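You operate a simulated robot arm through the tools that you are given. There is no shell and no other tool.

You run a simulated two-armed robot. Do the job below in one go: nothing can be reset, and whatever is moved stays where it is left.

Task
Melt the wax beads with the heat set to 50 C, stirring at 3, then turn both knobs off.
Fine: switch the stirrer on for it and off at the end; leave the probe in, and keep it under 64 C.

Only the result counts: the job must be done as asked and must still hold three seconds after the hand-in. Knocking over, shifting, dropping, spilling or breaking anything else fails it.

Robot
Two 7-joint arms with three-finger grippers on one trunk, on a base that moves. Base frame: it is fixed to the floor where the robot stands at the start and does not move with it; the origin is under the middle of the robot, x ahead of it, y to its left, z up. Lengths are in m, angles in rad, forces in N, time in s.
The left shoulder is at the start at [0.03, 0.124, 1.008], the right one opposite. With the tool pointing down near the work surface each hand reaches from about 0.1 to 0.78 m from the robot's upright axis, wherever it stands, measured 20 degrees to its own side. Places, roughly: beaker with the blue ring [1.5, -1.5, 0.75]; beaker with the green ring [1.5, -1.75, 0.75]; beaker with the yellow ring [-0.5, -2.5, 1]; heat knob [-0.4, -2.5, 0.8]; large beaker [-0.5, -2.25, 0.75]; probe [-0.5, -2.5, 1.1]; probe arm [-0.6, -2.5, 1.1]; small beaker [2, -2, 0.75]; stir knob [-0.4, -2.4, 0.8]; stirrer [-0.5, -2.5, 0.9]; stirrer switch [-0.4, -2.6, 0.8]. Payload 2.2 kg a hand.
The tool frame of a hand sits at the grasp point between the pads (the TCP): z along the fingers, y along the line on which they close. The tips reach 0.028 m beyond it. The gripper opens to 0.102 m; its body begins 0.071 m behind the TCP.
Orientation is that of the tool frame in the base frame, as a unit quaternion [x, y, z, w]. With the fingers straight down and closing along the base's y, the tool's x points along the base's -x, its y along +y and its z along -z.

Tools
- The arms move only by the tool send_rows. It takes "left_steps", "right_steps" or both (then of equal length, played together; a hand with none holds still); each is a list of rows, each a list of 7 numbers: the shift along the tool's x, y, z in units of 200 mm (1.0 is 200 mm), then the turn, a rotation vector about the tool's x, y, z in units of 90 degrees (1.0 is 90 degrees), then the opening, from 0 (shut) to 1 (fully open). In form: [[dx, dy, dz, rx, ry, rz, grip], ...]. A call has 1 to 20 rows; each row is the pose to reach, as a shift and turn from the pose commanded when the call began, along the tool's axes at that moment. A call with a number of a shift or a turn outside -1 to 1 is refused whole. A row lasts 0.2 s, in which the tool goes at most 0.05 m and 0.15 rad; a call with a longer step from one row to the next is refused whole, and so is a gripper value outside its range. A pose out of reach is approached as far as the arm can. The call stops where the force on the tool passes 60 N (or 10 N more than at its start, if that is more) or the arm is blocked; 0.2 s more then pass. The fingers move at their own pace (about 0.1436 m/s each) and stop on an object; they squeeze with about 30 N. The grip force told is the motor's: it shows also when the fingers shut on nothing. Time passes only in rows, and 0.2 s behind the last, so rows that repeat a pose let the fingers close. The reply holds the time, the measured pose of the TCP, the force on the tool along the base axes, the opening and the grip force, in the units named above and with some noise, with the torque about the TCP (base axes, N m) and any sound that the robot's microphone picked up.
- Cameras (640 x 400 px; columns grow to the right, rows downward): "scene" is now at [0.0487, 0.0173, 1.7331]; the picture's right is [0.18, -0.98, 0.00], its down [-0.71, -0.13, -0.69] and it looks along [0.68, 0.12, -0.73] (base axes); focal length 257 px, centre (320, 200). "left" rides on the left gripper at [0.072, 0.038, -0.086] in its tool frame; the picture's right is [-0.46, 0.89, 0.00], its down [-0.60, -0.32, -0.73] and it looks along [-0.65, -0.34, 0.68] (tool axes); focal length 256 px, centre (320, 200). "right" rides on the right gripper at [0.069, 0.044, -0.086] in its tool frame; the picture's right is [-0.53, 0.85, 0.00], its down [-0.58, -0.36, -0.73] and it looks along [-0.62, -0.39, 0.68] (tool axes); focal length 256 px, centre (320, 200). There is no depth. A picture from a camera that has moved, and an enlarged one, comes with that camera's place and axes in the base frame and with its lens. The place of the scene camera against the robot may be out by one fixed shift of up to 0.012 m in any direction.
- camera(camera): a new picture of that camera. It takes no simulated time.
- lift_body(by): moves the trunk up (or, below 0, down) by that many m; the arms and the scene camera ride with it, the base frame stays. It gives what a move gives, with no picture.
- base_move(legs): drives the robot by 1 to 6 legs, each [ahead, left, turn to the left] in m, m and rad, along the robot's own axes; the way and the turn of a leg run together, so that a leg with both is an arc; at most 1.5 m and 3.142 rad a leg. The arms and the cameras ride along, it lands a little off, and it stops where it bumps. It gives what a move gives.
- pan_tilt(pan, tilt): turns the head with the scene camera to pan (to the left, within 2.496 rad either way) and tilt (down, from -0.506 to 1.204), counted from straight ahead of the robot. It gives what a move gives.
- inspect(camera, box): a new picture of the part [left, top, right, bottom] of that camera's present view, enlarged. It takes no simulated time.
- close_job(): hands the job in; it is judged then, once.

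Nothing tells you exact positions but the pictures and the camera data. Unless the task says otherwise, let go and move clear before handing in.

The tools are called after "Request:" as a command line: name --argument value ..., lists and objects as JSON in quotes. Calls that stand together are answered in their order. send_rows: Moves the arms, as the interface text tells. Its arguments: {"type":"object","properties":{"left_steps":{"type":"array","items":{"type":"array","items":{"type":"number"}}},"right_steps":{"type":"array","items":{"type":"array","items":{"type":"number"}}}},"required":[]} The other tools are called the same way: lift_body (by) moves the trunk up or down; base_move (legs) drives the base; pan_tilt (pan, tilt) turns the head that bears the scene camera; camera (camera) takes a picture; inspect (camera, box) takes an enlarged picture of a part of a camera's view; close_job () hands the job in.

At the start:

```text
t: 0.0
left_tool_pos: [0.6011, 0.3217, 0.9885]
left_tool_rot: [0.001, 1.0, 0.0, -0.001]
left_ft_force: [-0.3, 0.1, 0.4]
left_torque: [0.0, 0.01, 0.0]
left_width: 0.1019
left_finger_force: 0.0
right_tool_pos: [0.4673, -0.2369, 1.058]
right_tool_rot: [0.0, 1.0, 0.0, 0.0]
right_ft_force: [-0.3, 0.0, -0.6]
right_torque: [-0.01, 0.02, 0.03]
right_width: 0.1021
right_finger_force: 0.1
trunk travel left (down, up): [-0.25, 0.29]
robot x, y, heading: [-0.0005, 0.0039, 0.002]
head pan, tilt (commanded): [0.182, 0.813]
```

scene: 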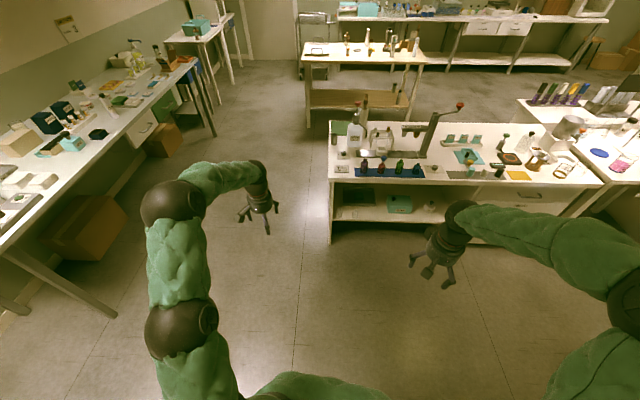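
right: 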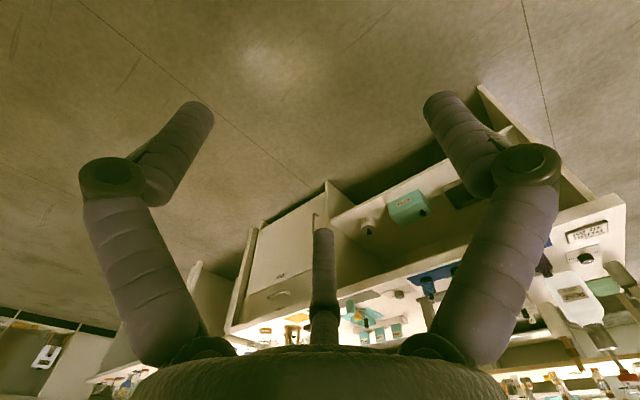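
left: 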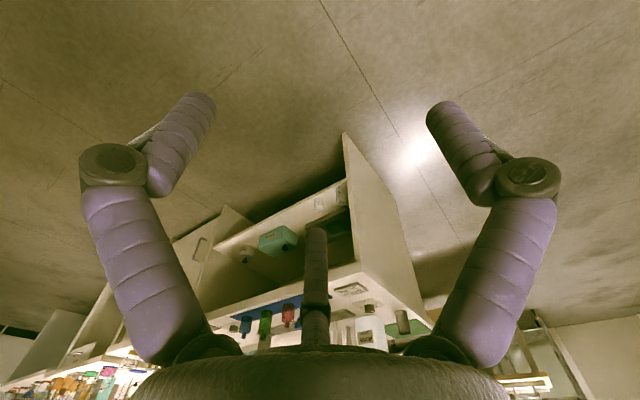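

The robot stands in a lab with benches ahead and to the left; the stirrer should be to the right and behind me at about [-0.5, -2.5]. I'll turn the head to the right to look there first.

Request:
pan_tilt --pan -1.7 --tilt 0.5

```text
t: 1.9
left_tool_pos: [0.6012, 0.3216, 0.9884]
left_tool_rot: [-0.001, 1.0, 0.0, -0.001]
left_ft_force: [-0.1, 0.2, 0.4]
left_torque: [0.03, -0.01, -0.06]
left_width: 0.1021
left_finger_force: 0.1
right_tool_pos: [0.4676, -0.2374, 1.0573]
right_tool_rot: [-0.001, 1.0, 0.001, 0.0]
right_ft_force: [0.4, -0.5, 0.5]
right_torque: [0.02, -0.03, -0.01]
right_width: 0.1019
right_finger_force: 0.1
trunk travel left (down, up): [-0.25, 0.29]
robot x, y, heading: [0.0006, 0.0, -0.001]
head pan, tilt (commanded): [-1.7, 0.499]
```

The head is turned; now I take a picture of the right-hand side.

Request:
camera --camera "scene"

Request:
inspect --camera "scene" --box '[200, 60, 440, 210]'

```text
taken
camera scene: at [-0.0416, -0.0873, 1.7602], right [-0.99, 0.13, 0.0], down [0.06, 0.47, -0.88], along [-0.11, -0.87, -0.48], focal length 257 px, centre (320, 200)
```

scene: 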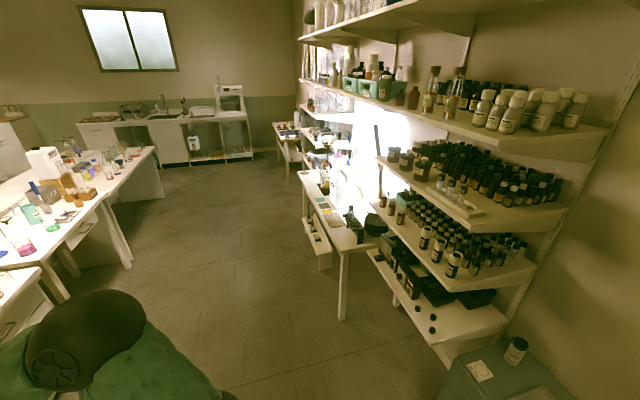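

```text
2.67 times, centred on (320, 135) of scene
camera zoom: at [-0.0416, -0.0873, 1.7602], right [-0.99, 0.13, 0.0], down [0.06, 0.47, -0.88], along [-0.11, -0.87, -0.48], focal length 685 px, centre (320, 373)
```

zoom: 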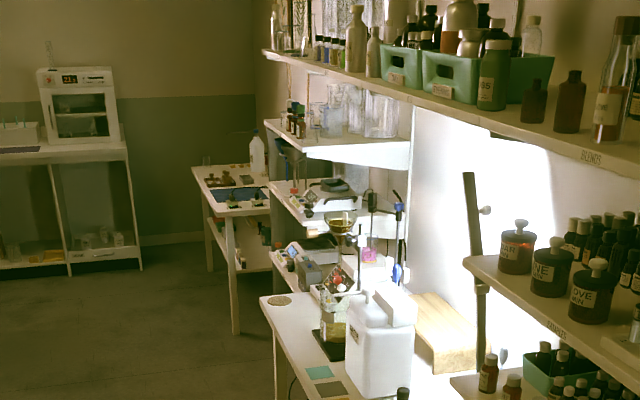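

The bench with the stirrer runs along the right wall, its front edge near x = -0.32, and there is a clear aisle from about x = -0.3 to 1.3. I'll turn right in place and drive down that aisle at about x = 0.5, then look again.

Request:
base_move --legs '[[0, 0, -1.571], [1.2, 0.5, 0]]'

Request:
pan_tilt --pan -0.4 --tilt 0.6

Request:
camera --camera "scene"

```text
t: 12.0
left_tool_pos: [0.8881, -1.7504, 0.9891]
left_tool_rot: [0.693, 0.721, 0.0, 0.0]
left_ft_force: [-1.0, -0.2, 0.1]
left_torque: [-0.01, -0.03, -0.04]
left_width: 0.1023
left_finger_force: 0.1
right_tool_pos: [0.324, -1.6364, 1.0565]
right_tool_rot: [0.694, 0.72, 0.001, 0.0]
right_ft_force: [0.2, 0.3, 1.0]
right_torque: [0.01, -0.01, -0.03]
right_width: 0.1018
right_finger_force: 0.0
trunk travel left (down, up): [-0.25, 0.29]
robot x, y, heading: [0.5464, -1.1591, -1.531]
head pan, tilt (commanded): [-1.7, 0.499]
```

```text
t: 13.5
left_tool_pos: [0.8873, -1.7501, 0.9895]
left_tool_rot: [0.694, 0.72, 0.0, 0.0]
left_ft_force: [-0.1, -0.2, -0.3]
left_torque: [-0.01, 0.01, 0.02]
left_width: 0.1021
left_finger_force: 0.0
right_tool_pos: [0.324, -1.6364, 1.0579]
right_tool_rot: [0.693, 0.721, 0.0, 0.0]
right_ft_force: [0.7, 0.3, 0.2]
right_torque: [0.01, -0.01, 0.01]
right_width: 0.102
right_finger_force: 0.1
trunk travel left (down, up): [-0.25, 0.29]
robot x, y, heading: [0.5428, -1.1594, -1.533]
head pan, tilt (commanded): [-0.4, 0.6]
```

```text
taken
camera scene: at [0.5105, -1.2106, 1.7511], right [-0.94, 0.35, 0.0], down [0.2, 0.53, -0.82], along [-0.29, -0.77, -0.57], focal length 257 px, centre (320, 200)
```

scene: 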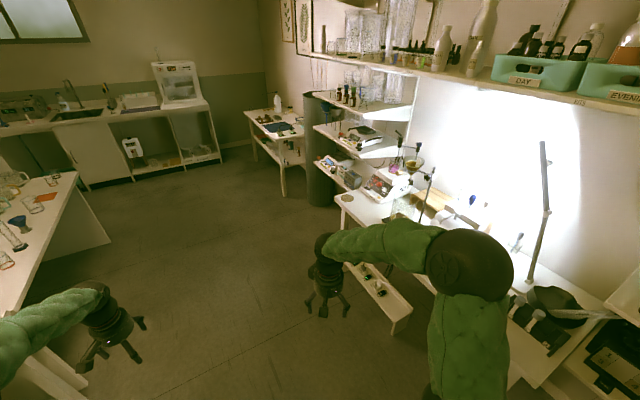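

The stirrer bench is ahead to the right, partly hidden by my right arm. I'll zoom in on it.

Request:
inspect --camera "scene" --box '[320, 110, 540, 250]'

```text
2.86 times, centred on (430, 180) of scene
camera zoom: at [0.5105, -1.2106, 1.7511], right [-0.94, 0.35, 0.0], down [0.2, 0.53, -0.82], along [-0.29, -0.77, -0.57], focal length 734 px, centre (6, 257)
```

zoom: 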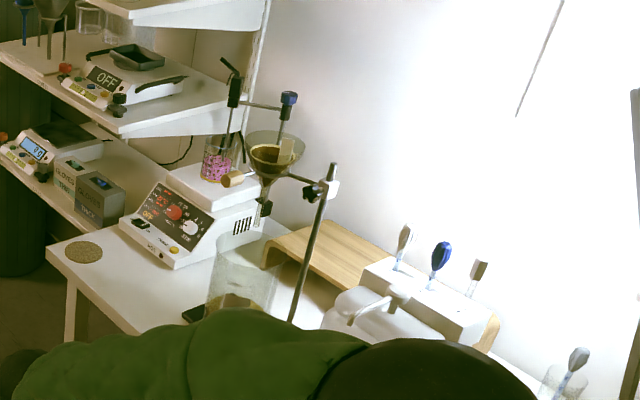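

The stirrer has a sloped panel with a red (heat) knob near [-0.41, -2.5], a white (stir) knob near [-0.41, -2.41] and a black rocker at its left; the bench is tilted about 0.15 rad. I'll pull both hands in before driving alongside it.

Request:
send_rows --left_steps '[[0.25, 0, 0, 0, 0, 0, 0.5], [0.5, 0, 0, 0, 0, 0, 0.5], [0.75, 0, 0, 0, 0, 0, 0.5], [1.0, 0, 0, 0, 0, 0, 0.5]]' --right_steps '[[0.2, 0, 0, 0, 0, 0, 0.5], [0.4, 0, 0, 0, 0, 0, 0.5], [0.6, 0, 0, 0, 0, 0, 0.5], [0.8, 0, 0, 0, 0, 0, 0.5]]'

Request:
base_move --legs '[[1.19, -0.13, 0]]'

Request:
pan_tilt --pan -1.3 --tilt 0.7

Request:
camera --camera "scene"

```text
t: 14.5
left_tool_pos: [0.883, -1.5485, 0.9894]
left_tool_rot: [0.693, 0.721, -0.002, 0.001]
left_ft_force: [-0.1, 0.6, -0.4]
left_torque: [-0.01, 0.03, 0.02]
left_width: 0.0511
left_finger_force: 0.1
right_tool_pos: [0.3189, -1.474, 1.0575]
right_tool_rot: [0.693, 0.721, 0.0, 0.0]
right_ft_force: [0.1, 0.7, 0.2]
right_torque: [-0.03, -0.03, 0.01]
right_width: 0.051
right_finger_force: 0.0
trunk travel left (down, up): [-0.25, 0.29]
robot x, y, heading: [0.5412, -1.1598, -1.532]
head pan, tilt (commanded): [-0.4, 0.6]
```

```text
t: 20.6
left_tool_pos: [0.7904, -2.7595, 0.988]
left_tool_rot: [0.697, 0.717, 0.001, -0.001]
left_ft_force: [-0.7, -0.2, -0.2]
left_torque: [0.02, -0.02, -0.01]
left_width: 0.051
left_finger_force: 0.1
right_tool_pos: [0.2264, -2.6812, 1.0577]
right_tool_rot: [0.697, 0.717, 0.0, 0.0]
right_ft_force: [0.5, -0.6, -0.4]
right_torque: [-0.01, 0.02, -0.02]
right_width: 0.0511
right_finger_force: 0.1
trunk travel left (down, up): [-0.25, 0.29]
robot x, y, heading: [0.4549, -2.3699, -1.546]
head pan, tilt (commanded): [-0.4, 0.6]
```

```text
t: 21.8
left_tool_pos: [0.7903, -2.7591, 0.9874]
left_tool_rot: [0.697, 0.717, 0.001, -0.001]
left_ft_force: [0.9, 0.4, -0.4]
left_torque: [-0.01, 0.01, 0.01]
left_width: 0.0507
left_finger_force: 0.1
right_tool_pos: [0.2266, -2.6803, 1.0566]
right_tool_rot: [0.697, 0.717, 0.0, 0.0]
right_ft_force: [0.2, -0.5, -0.1]
right_torque: [-0.03, 0.01, 0.03]
right_width: 0.051
right_finger_force: 0.0
trunk travel left (down, up): [-0.25, 0.29]
robot x, y, heading: [0.4593, -2.3677, -1.545]
head pan, tilt (commanded): [-1.3, 0.7]
```

```text
taken
camera scene: at [0.3718, -2.3591, 1.7425], right [-0.3, 0.96, 0.0], down [0.62, 0.19, -0.77], along [-0.73, -0.23, -0.64], focal length 257 px, centre (320, 200)
```

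scene: 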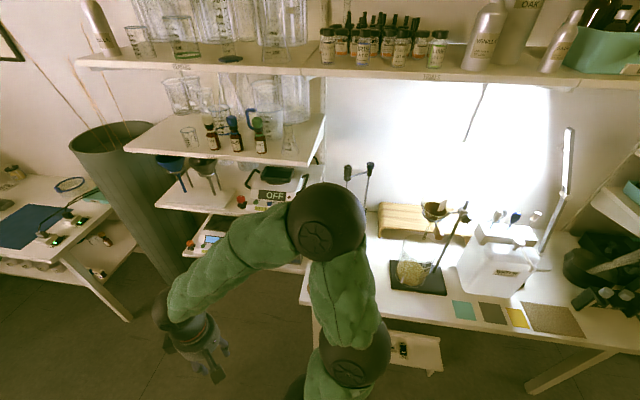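

The bench is now directly to my right with nothing near the arms' sweep. I'll turn right to face the stirrer squarely.

Request:
base_move --legs '[[0, 0, -1.445]]'

Request:
pan_tilt --pan 0.1 --tilt 0.75

Request:
camera --camera "scene"

```text
t: 25.8
left_tool_pos: [0.0988, -2.7417, 0.9871]
left_tool_rot: [0.998, 0.068, 0.001, 0.0]
left_ft_force: [0.2, -0.7, 0.2]
left_torque: [0.01, 0.04, -0.01]
left_width: 0.0514
left_finger_force: 0.0
right_tool_pos: [0.1177, -2.1734, 1.0571]
right_tool_rot: [0.998, 0.067, -0.001, 0.0]
right_ft_force: [0.6, -0.3, 0.6]
right_torque: [0.0, 0.0, 0.01]
right_width: 0.0509
right_finger_force: 0.0
trunk travel left (down, up): [-0.25, 0.29]
robot x, y, heading: [0.4564, -2.3646, -3.009]
head pan, tilt (commanded): [-1.3, 0.7]
```

```text
t: 27.3
left_tool_pos: [0.0986, -2.7405, 0.9881]
left_tool_rot: [0.998, 0.067, 0.0, 0.0]
left_ft_force: [0.2, 0.1, -0.2]
left_torque: [0.01, 0.0, -0.06]
left_width: 0.0511
left_finger_force: 0.1
right_tool_pos: [0.1176, -2.1737, 1.0577]
right_tool_rot: [0.998, 0.067, 0.0, 0.0]
right_ft_force: [-0.6, -0.4, 0.8]
right_torque: [-0.01, 0.01, -0.02]
right_width: 0.051
right_finger_force: 0.1
trunk travel left (down, up): [-0.25, 0.29]
robot x, y, heading: [0.4547, -2.3663, -3.006]
head pan, tilt (commanded): [0.099, 0.75]
```

```text
taken
camera scene: at [0.4026, -2.3789, 1.7382], right [-0.23, 0.97, 0.0], down [0.66, 0.16, -0.73], along [-0.71, -0.17, -0.68], focal length 257 px, centre (320, 200)
```

scene: 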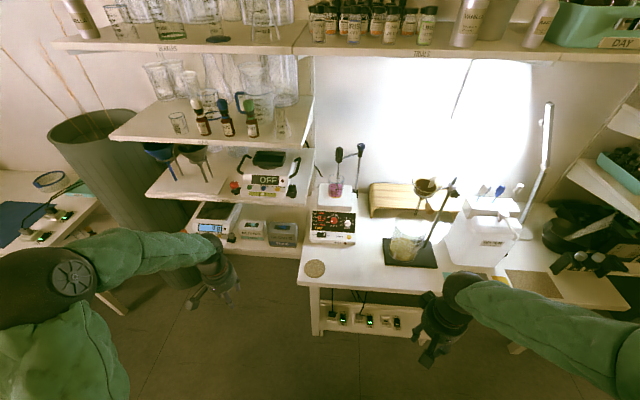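

The stirrer stands on the bench in front of me with the beaker of pink wax on its plate, with clutter well to each side. I'll zoom on the panel.

Request:
inspect --camera "scene" --box '[290, 140, 386, 260]'

Request:
inspect --camera "scene" --box '[305, 200, 361, 250]'

```text
3.33 times, centred on (338, 200) of scene
camera zoom: at [0.4026, -2.3789, 1.7382], right [-0.23, 0.97, 0.0], down [0.66, 0.16, -0.73], along [-0.71, -0.17, -0.68], focal length 856 px, centre (260, 200)
```

zoom: 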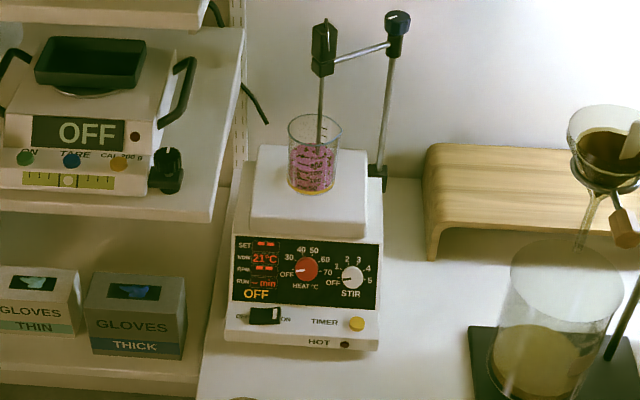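

```text
8.00 times, centred on (333, 225) of scene
camera zoom: at [0.4026, -2.3789, 1.7382], right [-0.23, 0.97, 0.0], down [0.66, 0.16, -0.73], along [-0.71, -0.17, -0.68], focal length 2054 px, centre (216, 0)
```

zoom: 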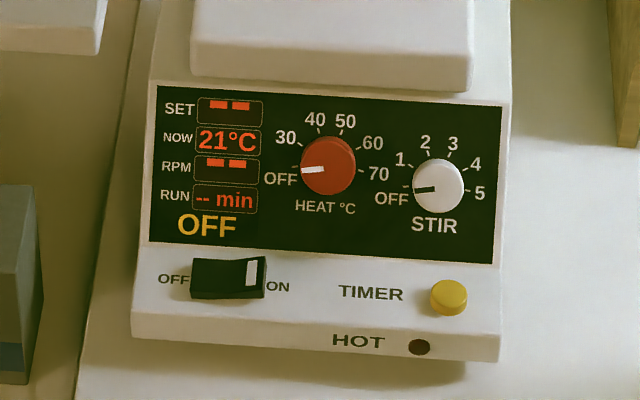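

The panel reads SET --, NOW 21 °C, OFF; both pointers are at OFF, with 50 and 3 near the one-o'clock positions, and I put the heat knob near [-0.413, -2.506, 0.835]. I'll come a bit closer and to the right so that the left hand faces the panel.

Request:
base_move --legs '[[0.17, -0.1, 0.0]]'

Request:
camera --camera "scene"

Request:
camera --camera "left"

```text
t: 28.9
left_tool_pos: [-0.0849, -2.6648, 0.9878]
left_tool_rot: [0.998, 0.066, 0.001, 0.0]
left_ft_force: [-0.4, -0.3, -0.2]
left_torque: [-0.04, -0.03, -0.01]
left_width: 0.0511
left_finger_force: 0.0
right_tool_pos: [-0.0667, -2.0974, 1.0572]
right_tool_rot: [0.998, 0.067, 0.001, 0.0]
right_ft_force: [0.3, 0.5, 0.2]
right_torque: [-0.02, -0.04, 0.0]
right_width: 0.0508
right_finger_force: 0.1
trunk travel left (down, up): [-0.25, 0.29]
robot x, y, heading: [0.2712, -2.2905, -3.01]
head pan, tilt (commanded): [0.099, 0.75]
```

```text
taken
camera scene: at [0.2171, -2.303, 1.7381], right [-0.23, 0.97, 0.0], down [0.66, 0.16, -0.73], along [-0.71, -0.17, -0.68], focal length 257 px, centre (320, 200)
```

scene: 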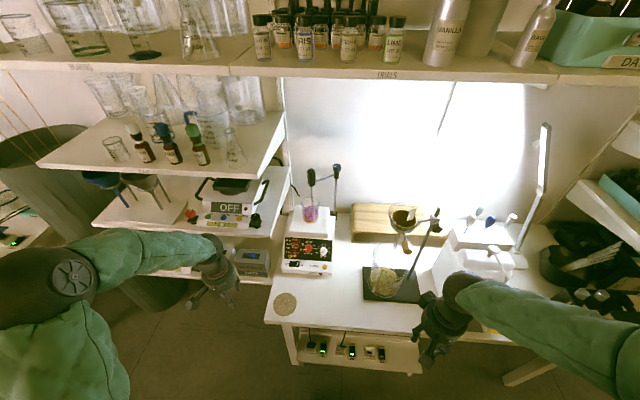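

```text
taken
camera left: at [-0.0097, -2.6927, 1.0732], right [-0.34, -0.94, 0.0], down [-0.64, 0.23, 0.73], along [-0.69, 0.25, -0.68], focal length 256 px, centre (320, 200)
```

left: 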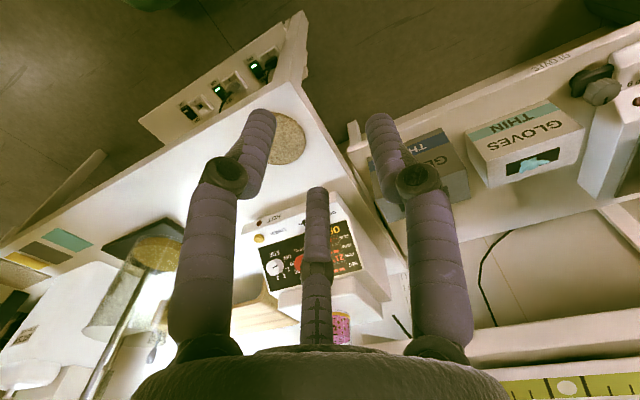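

The left hand's camera shows the panel between the fingers, and the three fingers look like a three-jaw chuck. I'll check the view from the right hand and zoom the panel again for its slope.

Request:
camera --camera "right"

Request:
inspect --camera "scene" --box '[270, 155, 350, 285]'

Request:
inspect --camera "left" --box '[200, 180, 400, 350]'

```text
taken
camera right: at [0.0081, -2.1323, 1.144], right [-0.42, -0.91, 0.0], down [-0.62, 0.29, 0.73], along [-0.66, 0.31, -0.68], focal length 256 px, centre (320, 200)
```

right: 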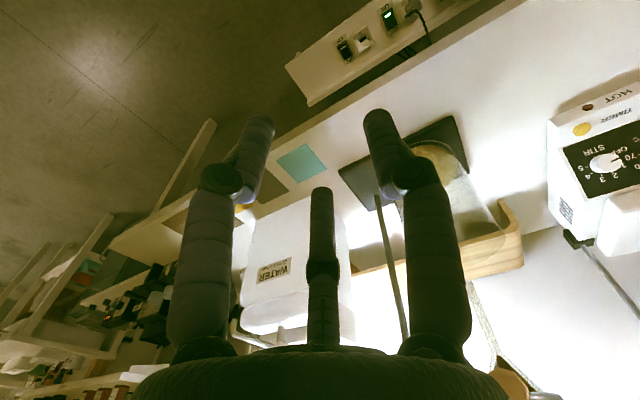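

```text
3.08 times, centred on (310, 220) of scene
camera zoom: at [0.2171, -2.303, 1.7381], right [-0.23, 0.97, 0.0], down [0.66, 0.16, -0.73], along [-0.71, -0.17, -0.68], focal length 790 px, centre (351, 138)
```

zoom: 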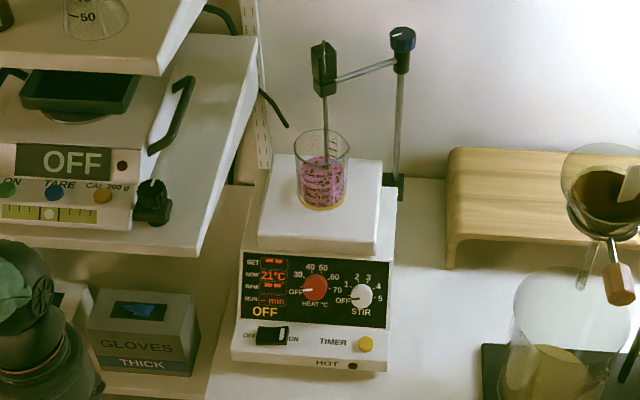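

```text
2.35 times, centred on (300, 265) of left
camera zoom: at [-0.0097, -2.6927, 1.0732], right [-0.34, -0.94, 0.0], down [-0.64, 0.23, 0.73], along [-0.69, 0.25, -0.68], focal length 602 px, centre (367, 47)
```

zoom: 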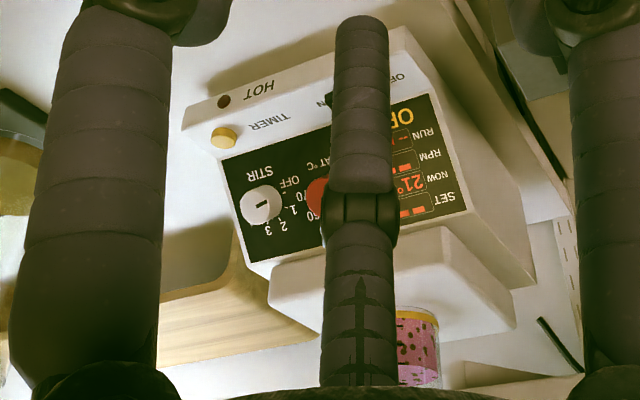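

The pictures triangulate the stir knob to about [-0.4285, -2.440, 0.818], with the scene camera reading about 7 mm high. The right-hand camera sees the stirrer's side profile, so I'll zoom there for the slope.

Request:
inspect --camera "right" --box '[520, 70, 640, 270]'

Request:
inspect --camera "scene" --box '[275, 215, 345, 285]'

Request:
inspect --camera "left" --box '[240, 200, 380, 310]'

```text
2.00 times, centred on (580, 170) of right
camera zoom: at [0.0081, -2.1323, 1.144], right [-0.42, -0.91, 0.0], down [-0.62, 0.29, 0.73], along [-0.66, 0.31, -0.68], focal length 512 px, centre (-200, 260)
```

zoom: 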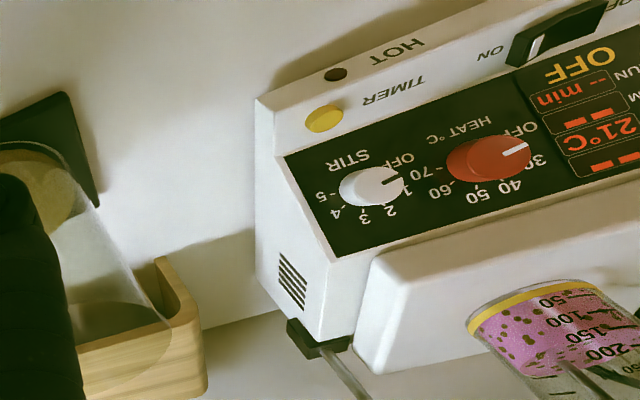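

```text
5.71 times, centred on (310, 250) of scene
camera zoom: at [0.2171, -2.303, 1.7381], right [-0.23, 0.97, 0.0], down [0.66, 0.16, -0.73], along [-0.71, -0.17, -0.68], focal length 1467 px, centre (377, -86)
```

zoom: 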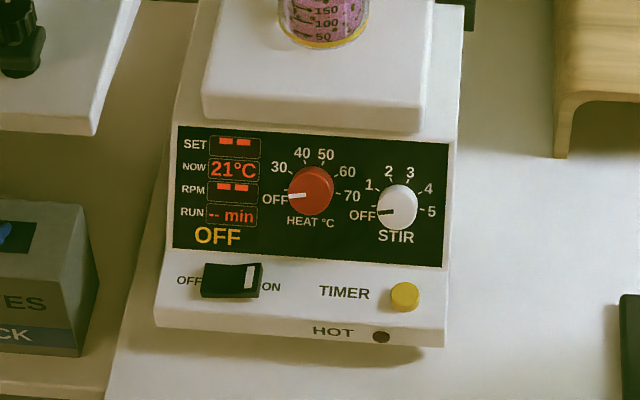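

```text
3.64 times, centred on (310, 255) of left
camera zoom: at [-0.0097, -2.6927, 1.0732], right [-0.34, -0.94, 0.0], down [-0.64, 0.23, 0.73], along [-0.69, 0.25, -0.68], focal length 931 px, centre (356, 0)
```

zoom: 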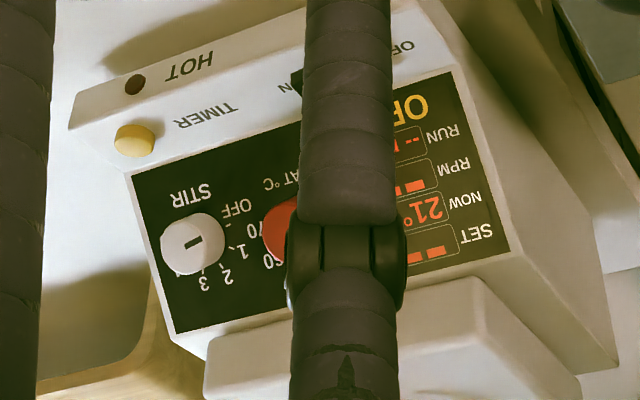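

I triangulated the black panel: it rises at about 49°, faces my heading almost exactly, and the heat knob cap is near [-0.4125, -2.511, 0.830] with the stir knob 65 mm to its right. The strip holding the rocker seems less steep, so I zoom in on it from all three cameras.

Request:
inspect --camera "right" --box '[570, 60, 640, 140]'

Request:
inspect --camera "scene" --box '[280, 250, 330, 282]'

Request:
inspect --camera "left" --box '[250, 195, 380, 250]'

```text
5.00 times, centred on (605, 100) of right
camera zoom: at [0.0081, -2.1323, 1.144], right [-0.42, -0.91, 0.0], down [-0.62, 0.29, 0.73], along [-0.66, 0.31, -0.68], focal length 1280 px, centre (-1105, 700)
```

zoom: 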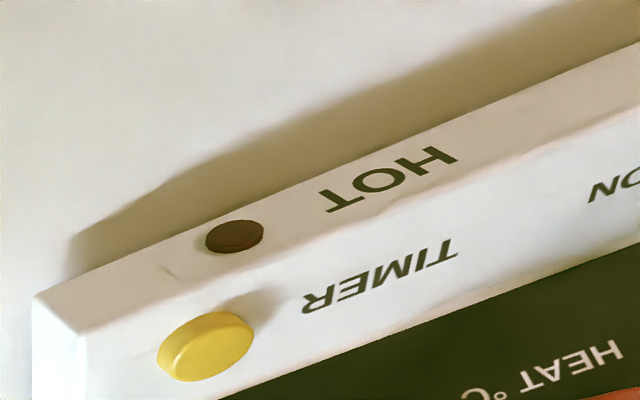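

```text
12.50 times, centred on (305, 266) of scene
camera zoom: at [0.2171, -2.303, 1.7381], right [-0.23, 0.97, 0.0], down [0.66, 0.16, -0.73], along [-0.71, -0.17, -0.68], focal length 3209 px, centre (508, -625)
```

zoom: 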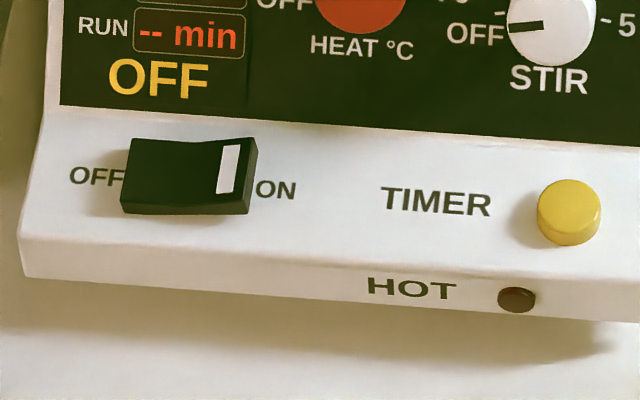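

```text
4.92 times, centred on (315, 222) of left
camera zoom: at [-0.0097, -2.6927, 1.0732], right [-0.34, -0.94, 0.0], down [-0.64, 0.23, 0.73], along [-0.69, 0.25, -0.68], focal length 1260 px, centre (345, 89)
```

zoom: 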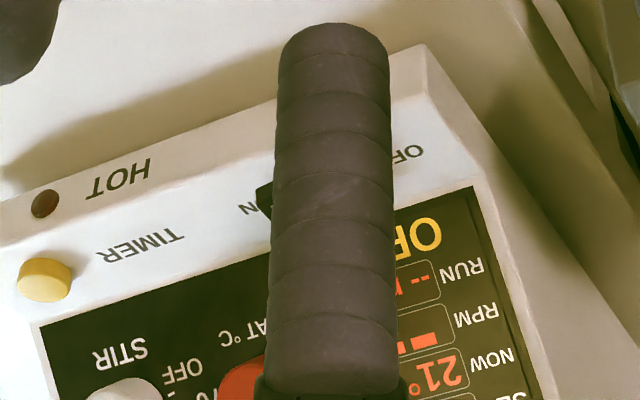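

The rocker sits on a nearly flat strip, its ON end raised near [-0.355, -2.539, 0.783], and a shelf corner at about [-0.325, -2.616, 1.01] lies just left of the stirrer, so I must keep the hand to its right. I'll bring the left hand over, tilted 25° and turned 30° with fingers shut, toward a hover above the rocker.

Request:
send_rows --left_steps '[[-0.0833, -0.1353, 0.0417, -0.0121, -0.0452, 0.0547, 0.3], [-0.1667, -0.2705, 0.0833, -0.0242, -0.0904, 0.1093, 0.2], [-0.25, -0.4058, 0.125, -0.0363, -0.1357, 0.164, 0.1], [-0.3333, -0.541, 0.1667, -0.0485, -0.1809, 0.2187, 0.0], [-0.4167, -0.6763, 0.2083, -0.0606, -0.2261, 0.2733, 0.0], [-0.5, -0.8115, 0.25, -0.0727, -0.2713, 0.328, 0.0], [-0.5, -0.8115, 0.25, -0.0727, -0.2713, 0.328, 0.0]]'

Request:
camera --camera "left"

Request:
camera --camera "scene"

```text
t: 30.5
left_tool_pos: [-0.2069, -2.5169, 0.9384]
left_tool_rot: [0.957, -0.19, -0.206, 0.069]
left_ft_force: [-0.4, -0.9, -0.9]
left_torque: [0.02, -0.01, -0.02]
left_width: 0.0021
left_finger_force: 29.4
right_tool_pos: [-0.0664, -2.0978, 1.0577]
right_tool_rot: [0.998, 0.066, 0.0, 0.0]
right_ft_force: [0.7, 0.3, 0.4]
right_torque: [0.03, -0.01, 0.02]
right_width: 0.051
right_finger_force: 0.0
trunk travel left (down, up): [-0.25, 0.29]
robot x, y, heading: [0.2696, -2.2902, -3.01]
head pan, tilt (commanded): [0.099, 0.75]
```

```text
taken
camera left: at [-0.1225, -2.5751, 0.997], right [-0.69, -0.63, 0.36], down [-0.1, 0.57, 0.82], along [-0.72, 0.53, -0.45], focal length 256 px, centre (320, 200)
```

left: 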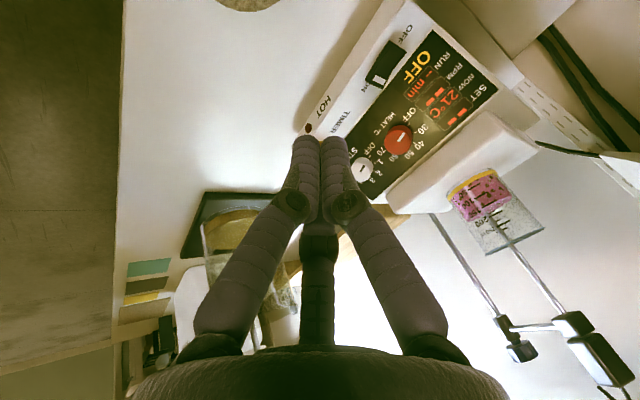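

```text
taken
camera scene: at [0.2189, -2.3041, 1.7382], right [-0.23, 0.97, 0.0], down [0.66, 0.16, -0.73], along [-0.71, -0.17, -0.68], focal length 257 px, centre (320, 200)
```

scene: 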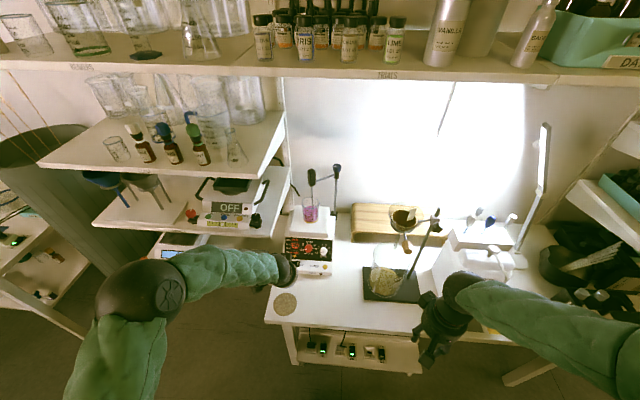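

The closed fingertips are a compact cluster and the left camera now sees the rocker and knobs clearly. I'll zoom in to refine their positions.

Request:
inspect --camera "left" --box '[290, 10, 510, 210]'

Request:
inspect --camera "right" --box '[540, 60, 640, 200]'

```text
2.00 times, centred on (400, 110) of left
camera zoom: at [-0.1225, -2.5751, 0.997], right [-0.69, -0.63, 0.36], down [-0.1, 0.57, 0.82], along [-0.72, 0.53, -0.45], focal length 512 px, centre (160, 380)
```

zoom: 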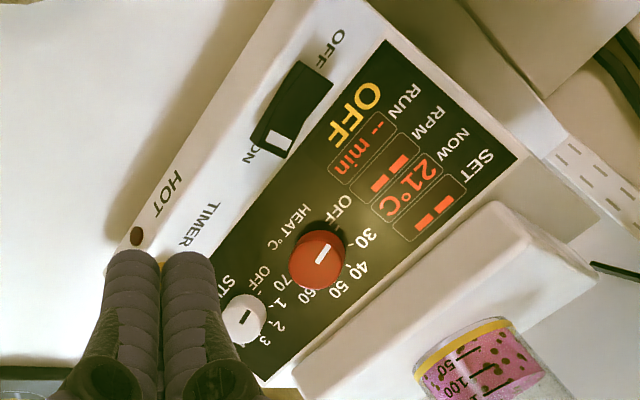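

```text
2.86 times, centred on (590, 130) of right
camera zoom: at [0.0093, -2.133, 1.1444], right [-0.42, -0.91, 0.0], down [-0.62, 0.29, 0.73], along [-0.66, 0.31, -0.68], focal length 731 px, centre (-451, 400)
```

zoom: 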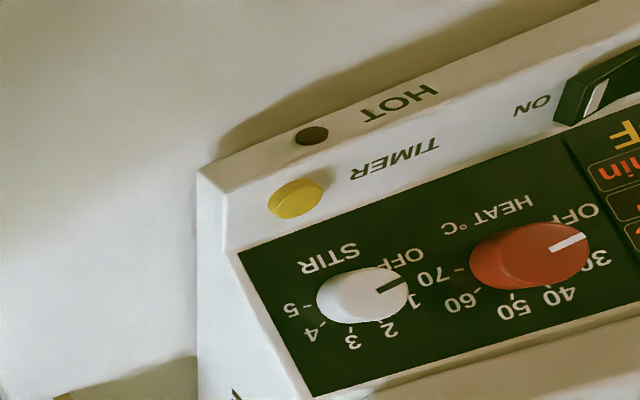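

The white bar at the rocker's ON end triangulates to about [-0.354, -2.542, 0.789]. I'll bring the fingertips to 3 cm above it and check.

Request:
send_rows --left_steps '[[-0.0643, 0.0408, 0.1191, 0, 0, 0, 0], [-0.1287, 0.0815, 0.2382, 0, 0, 0, 0], [-0.193, 0.1223, 0.3573, 0, 0, 0, 0], [-0.2573, 0.163, 0.4763, 0, 0, 0, 0], [-0.3217, 0.2038, 0.5954, 0, 0, 0, 0], [-0.386, 0.2445, 0.7145, 0, 0, 0, 0], [-0.386, 0.2445, 0.7145, 0, 0, 0, 0]]'

Request:
camera --camera "left"

Request:
inspect --camera "scene" --box '[265, 205, 345, 285]'

Request:
inspect --camera "right" --box '[520, 40, 640, 200]'

```text
t: 32.1
left_tool_pos: [-0.3484, -2.5385, 0.846]
left_tool_rot: [0.958, -0.19, -0.205, 0.07]
left_ft_force: [-0.4, -0.6, 0.0]
left_torque: [-0.02, -0.01, 0.02]
left_width: 0.0021
left_finger_force: 29.2
right_tool_pos: [-0.0653, -2.0978, 1.0574]
right_tool_rot: [0.998, 0.066, 0.0, 0.0]
right_ft_force: [-0.4, 0.0, 0.4]
right_torque: [0.0, 0.0, 0.0]
right_width: 0.0508
right_finger_force: 0.0
trunk travel left (down, up): [-0.25, 0.29]
robot x, y, heading: [0.2697, -2.2939, -3.007]
head pan, tilt (commanded): [0.099, 0.75]
```

```text
taken
camera left: at [-0.2634, -2.5976, 0.9053], right [-0.69, -0.63, 0.36], down [-0.1, 0.57, 0.82], along [-0.72, 0.53, -0.45], focal length 256 px, centre (320, 200)
```

left: 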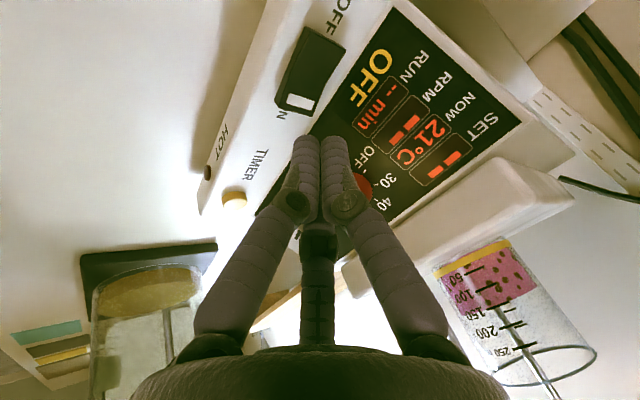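

```text
5.00 times, centred on (305, 245) of scene
camera zoom: at [0.2195, -2.3036, 1.7382], right [-0.23, 0.97, 0.0], down [0.66, 0.16, -0.73], along [-0.71, -0.17, -0.68], focal length 1284 px, centre (395, -25)
```

zoom: 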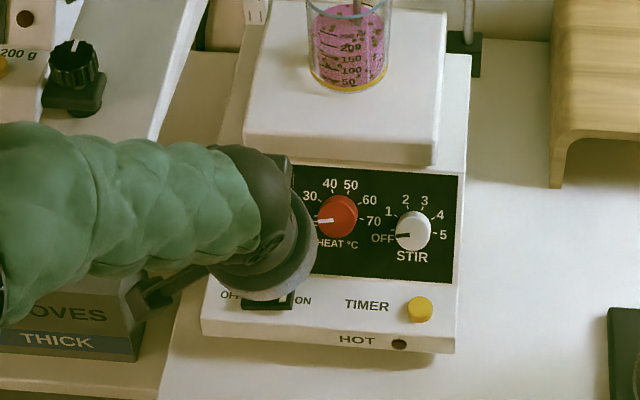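

```text
2.50 times, centred on (580, 120) of right
camera zoom: at [0.0097, -2.1327, 1.1445], right [-0.42, -0.91, 0.0], down [-0.62, 0.29, 0.73], along [-0.66, 0.31, -0.68], focal length 640 px, centre (-330, 400)
```

zoom: 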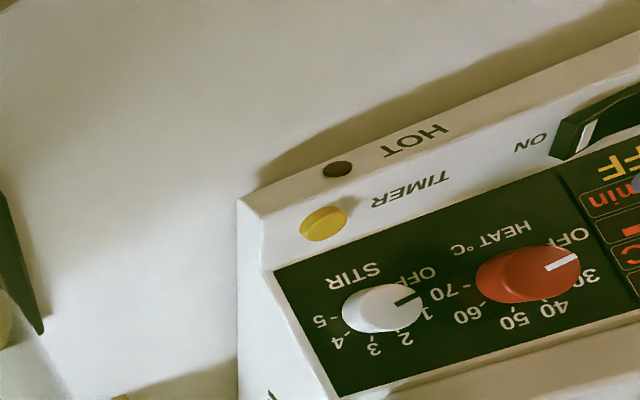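

The fingertips hover about 3 cm over the ON end, on target to within a few millimetres. I'll go straight down 30 mm slowly and watch the force.

Request:
send_rows --left_steps '[[0.0118, -0.0045, 0.0273, 0, 0, 0, 0], [0.0236, -0.009, 0.0546, 0, 0, 0, 0], [0.0354, -0.0135, 0.0819, 0, 0, 0, 0], [0.0472, -0.018, 0.1092, 0, 0, 0, 0], [0.059, -0.0225, 0.1365, 0, 0, 0, 0]]'

Request:
camera --camera "left"

Request:
inspect --camera "right" --box '[540, 40, 640, 180]'

```text
t: 33.3
left_tool_pos: [-0.3459, -2.5407, 0.8164]
left_tool_rot: [0.958, -0.19, -0.204, 0.07]
left_ft_force: [-0.1, 0.1, 0.2]
left_torque: [0.0, 0.01, 0.02]
left_width: 0.002
left_finger_force: 30.1
right_tool_pos: [-0.0659, -2.0973, 1.0583]
right_tool_rot: [0.998, 0.067, 0.0, 0.0]
right_ft_force: [0.0, 0.3, -0.1]
right_torque: [-0.01, -0.01, 0.0]
right_width: 0.0511
right_finger_force: 0.0
trunk travel left (down, up): [-0.25, 0.29]
robot x, y, heading: [0.2694, -2.2935, -3.008]
head pan, tilt (commanded): [0.099, 0.75]
```

```text
taken
camera left: at [-0.2619, -2.5988, 0.8753], right [-0.69, -0.63, 0.36], down [-0.1, 0.57, 0.82], along [-0.72, 0.53, -0.45], focal length 256 px, centre (320, 200)
```

left: 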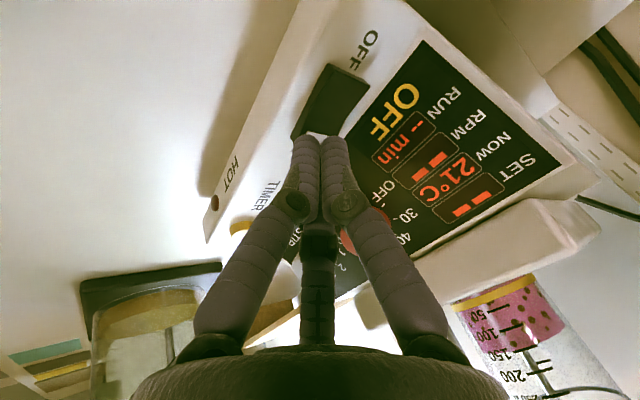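

```text
2.86 times, centred on (590, 110) of right
camera zoom: at [0.0091, -2.1328, 1.1443], right [-0.42, -0.91, 0.0], down [-0.62, 0.29, 0.73], along [-0.66, 0.31, -0.68], focal length 731 px, centre (-451, 457)
```

zoom: 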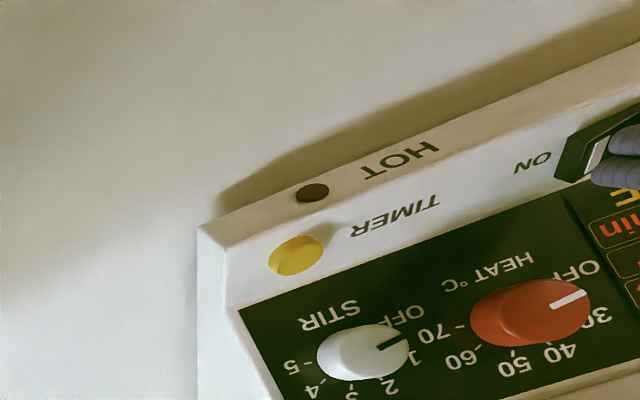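

No contact yet; the tips are just above the ON end. I'll continue down in 3 mm steps to at most 12 mm.

Request:
send_rows --left_steps '[[0.0055, -0.0032, 0.0136, 0, 0, 0, 0], [0.011, -0.0063, 0.0272, 0, 0, 0, 0], [0.0165, -0.0095, 0.0408, 0, 0, 0, 0], [0.022, -0.0127, 0.0544, 0, 0, 0, 0]]'

Request:
camera --camera "left"

Request:
inspect --camera "right" --box '[540, 40, 640, 180]'

```text
t: 34.3
left_tool_pos: [-0.3482, -2.541, 0.8068]
left_tool_rot: [0.957, -0.19, -0.207, 0.071]
left_ft_force: [8.3, 2.3, 16.4]
left_torque: [-0.11, -0.2, -0.08]
left_width: 0.0021
left_finger_force: 29.7
right_tool_pos: [-0.0642, -2.0974, 1.0584]
right_tool_rot: [0.998, 0.067, -0.001, 0.0]
right_ft_force: [-1.5, 1.0, -0.3]
right_torque: [0.02, 0.03, 0.0]
right_width: 0.0509
right_finger_force: 0.0
trunk travel left (down, up): [-0.25, 0.29]
robot x, y, heading: [0.2705, -2.2892, -3.003]
head pan, tilt (commanded): [0.099, 0.75]
```

```text
taken
camera left: at [-0.2623, -2.5991, 0.8662], right [-0.69, -0.63, 0.36], down [-0.09, 0.57, 0.82], along [-0.72, 0.53, -0.45], focal length 256 px, centre (320, 200)
```

left: 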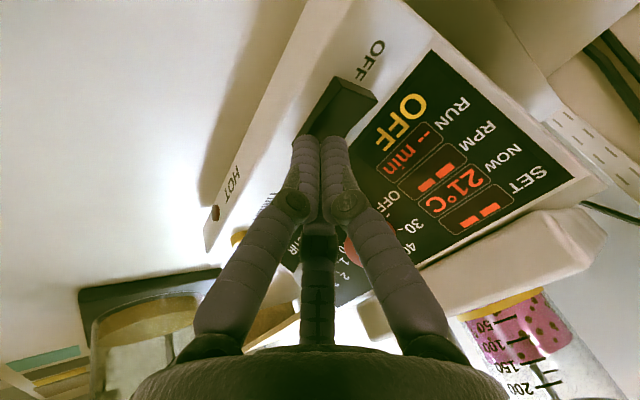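

```text
2.86 times, centred on (590, 110) of right
camera zoom: at [0.0109, -2.1321, 1.1448], right [-0.42, -0.91, 0.0], down [-0.62, 0.29, 0.73], along [-0.67, 0.31, -0.68], focal length 731 px, centre (-451, 457)
```

zoom: 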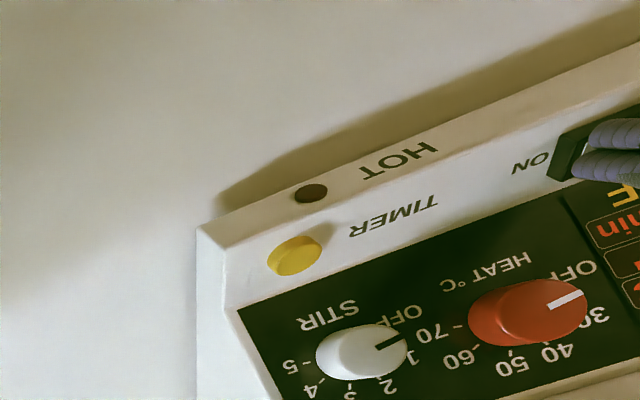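

There is contact at about 16 N and the rocker's far end has started to rise, but the display still says OFF. I'll press a few millimetres more.

Request:
send_rows --left_steps '[[0.0046, -0.0021, 0.009, 0, 0, 0, 0], [0.0092, -0.0042, 0.018, 0, 0, 0, 0], [0.0138, -0.0063, 0.027, 0, 0, 0, 0]]'

Request:
camera --camera "left"

Request:
inspect --camera "right" --box '[540, 40, 640, 180]'

```text
t: 35.1
left_tool_pos: [-0.3466, -2.5402, 0.8068]
left_tool_rot: [0.956, -0.191, -0.212, 0.072]
left_ft_force: [19.4, 8.3, 56.2]
left_torque: [-0.45, -0.46, -0.38]
left_width: 0.0021
left_finger_force: 29.8
right_tool_pos: [-0.0625, -2.0952, 1.0597]
right_tool_rot: [0.998, 0.067, -0.003, 0.001]
right_ft_force: [0.2, 0.2, 0.0]
right_torque: [-0.01, 0.02, 0.0]
right_width: 0.0512
right_finger_force: 0.0
trunk travel left (down, up): [-0.25, 0.29]
robot x, y, heading: [0.2695, -2.2935, -3.007]
head pan, tilt (commanded): [0.099, 0.75]
heard: click
```

```text
taken
camera left: at [-0.2616, -2.599, 0.8651], right [-0.68, -0.63, 0.37], down [-0.09, 0.57, 0.82], along [-0.72, 0.53, -0.44], focal length 256 px, centre (320, 200)
```

left: 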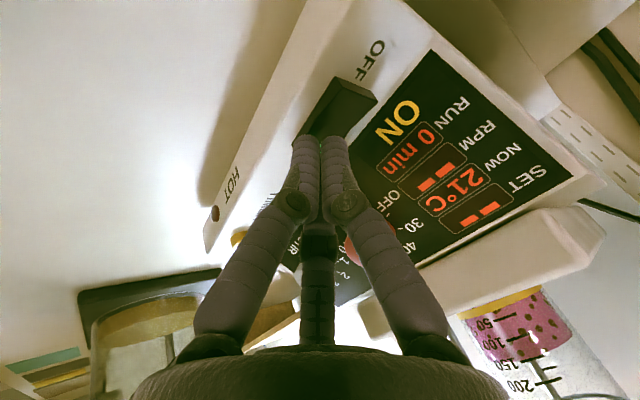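

```text
2.86 times, centred on (590, 110) of right
camera zoom: at [0.0145, -2.1304, 1.1457], right [-0.42, -0.91, 0.0], down [-0.62, 0.29, 0.73], along [-0.67, 0.3, -0.68], focal length 731 px, centre (-451, 457)
```

zoom: 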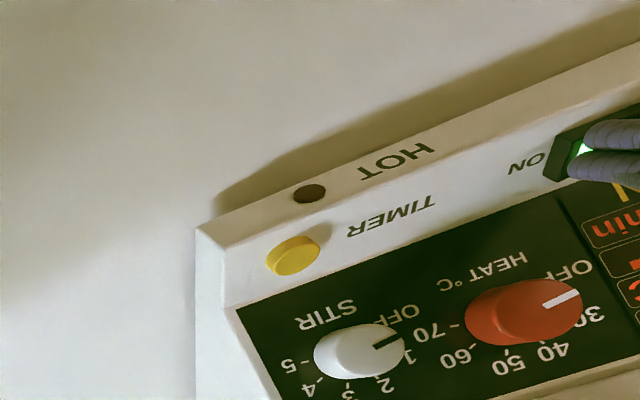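

A click was heard and the display now reads ON with RUN 0 min. I'll lift straight off the rocker and then square the hand to the panel above the heat knob.

Request:
send_rows --left_steps '[[-0.0366, 0.0211, -0.0906, 0, 0, 0, 0], [-0.0732, 0.0422, -0.1812, 0, 0, 0, 0], [-0.1098, 0.0634, -0.2719, 0, 0, 0, 0]]'

Request:
send_rows --left_steps '[[-0.0193, -0.0265, -0.0248, -0.0118, -0.044, -0.0547, 0], [-0.0385, -0.053, -0.0497, -0.0236, -0.0879, -0.1094, 0], [-0.0578, -0.0795, -0.0745, -0.0354, -0.1319, -0.1642, 0], [-0.077, -0.106, -0.0993, -0.0471, -0.1759, -0.2189, 0], [-0.0963, -0.1325, -0.1242, -0.0589, -0.2198, -0.2736, 0], [-0.1155, -0.159, -0.149, -0.0707, -0.2638, -0.3283, 0], [-0.1155, -0.159, -0.149, -0.0707, -0.2638, -0.3283, 0.55], [-0.1155, -0.159, -0.149, -0.0707, -0.2638, -0.3283, 0.55]]'

Request:
camera --camera "left"

Request:
inspect --camera "scene" --box '[265, 205, 345, 285]'

Request:
inspect --camera "right" --box '[520, 40, 640, 200]'

```text
t: 35.9
left_tool_pos: [-0.3476, -2.5438, 0.8573]
left_tool_rot: [0.958, -0.191, -0.203, 0.069]
left_ft_force: [1.1, -0.1, 0.0]
left_torque: [-0.01, 0.01, -0.03]
left_width: 0.0023
left_finger_force: 29.9
right_tool_pos: [-0.0652, -2.0979, 1.0568]
right_tool_rot: [0.998, 0.066, -0.001, -0.001]
right_ft_force: [0.0, 0.4, -0.2]
right_torque: [0.0, 0.02, 0.04]
right_width: 0.051
right_finger_force: 0.1
trunk travel left (down, up): [-0.25, 0.29]
robot x, y, heading: [0.2703, -2.2901, -3.008]
head pan, tilt (commanded): [0.099, 0.75]
```

```text
t: 37.7
left_tool_pos: [-0.3424, -2.503, 0.8855]
left_tool_rot: [0.907, 0.061, -0.417, 0.028]
left_ft_force: [-0.2, -0.2, -0.6]
left_torque: [0.0, 0.02, -0.01]
left_width: 0.0564
left_finger_force: 0.0
right_tool_pos: [-0.0662, -2.0964, 1.0565]
right_tool_rot: [0.998, 0.065, 0.001, 0.0]
right_ft_force: [0.4, 0.5, 0.1]
right_torque: [-0.01, 0.0, 0.01]
right_width: 0.0509
right_finger_force: 0.1
trunk travel left (down, up): [-0.25, 0.29]
robot x, y, heading: [0.2664, -2.2944, -3.013]
head pan, tilt (commanded): [0.099, 0.75]
```

```text
taken
camera left: at [-0.2257, -2.5252, 0.8863], right [-0.18, -0.92, 0.35], down [0.12, 0.34, 0.93], along [-0.98, 0.21, 0.05], focal length 256 px, centre (320, 200)
```

left: 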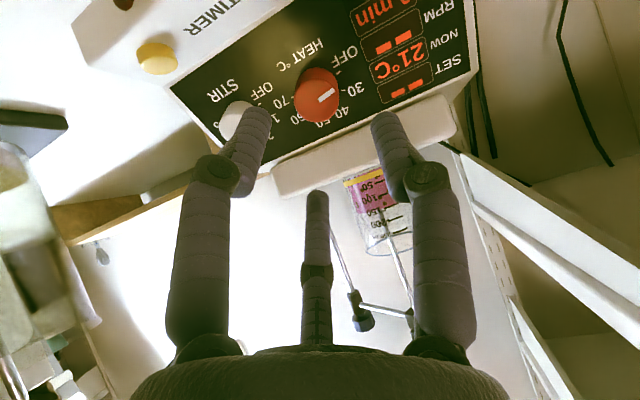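

```text
5.00 times, centred on (305, 245) of scene
camera zoom: at [0.2187, -2.3036, 1.7382], right [-0.23, 0.97, 0.0], down [0.66, 0.16, -0.73], along [-0.71, -0.17, -0.68], focal length 1284 px, centre (395, -25)
```

zoom: 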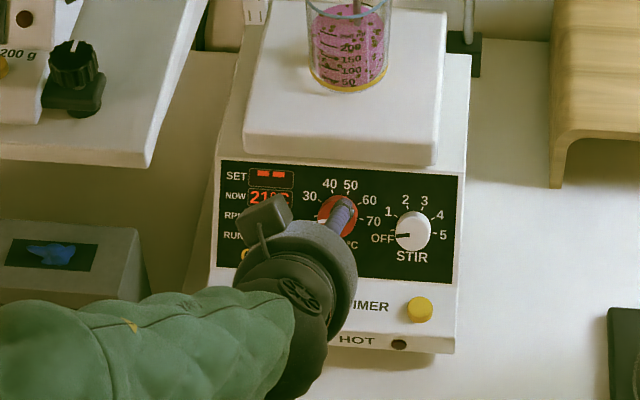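

```text
2.50 times, centred on (580, 120) of right
camera zoom: at [0.0092, -2.1326, 1.1443], right [-0.42, -0.91, 0.0], down [-0.62, 0.29, 0.73], along [-0.66, 0.31, -0.68], focal length 640 px, centre (-330, 400)
```

zoom: 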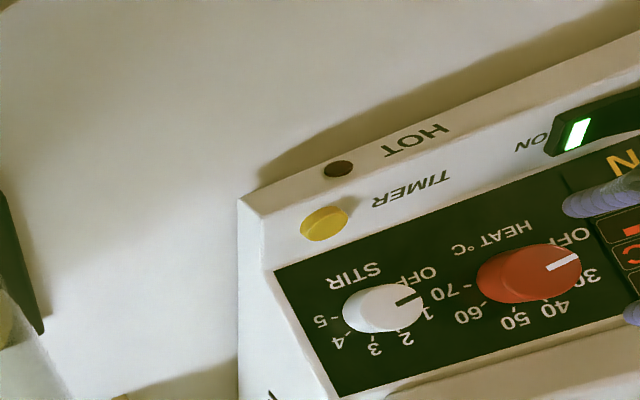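

The display is on and the hand is squared to the panel above the heat knob, with the tips about 8 cm off. I'll zoom in the left camera to check the knob's position against the hand axis.

Request:
inspect --camera "left" --box '[220, 40, 420, 165]'

```text
3.20 times, centred on (320, 102) of left
camera zoom: at [-0.2257, -2.5252, 0.8863], right [-0.18, -0.92, 0.35], down [0.12, 0.34, 0.93], along [-0.98, 0.21, 0.05], focal length 819 px, centre (320, 512)
```

zoom: 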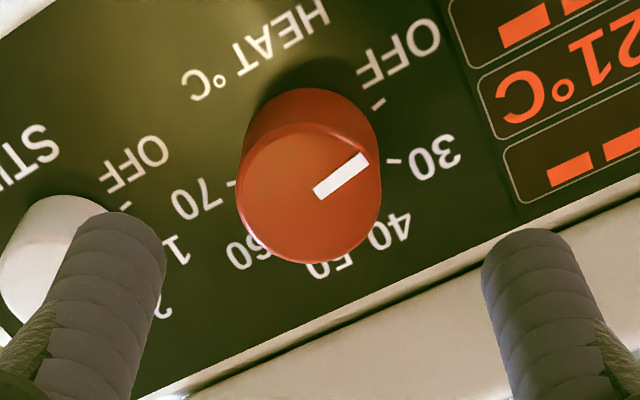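

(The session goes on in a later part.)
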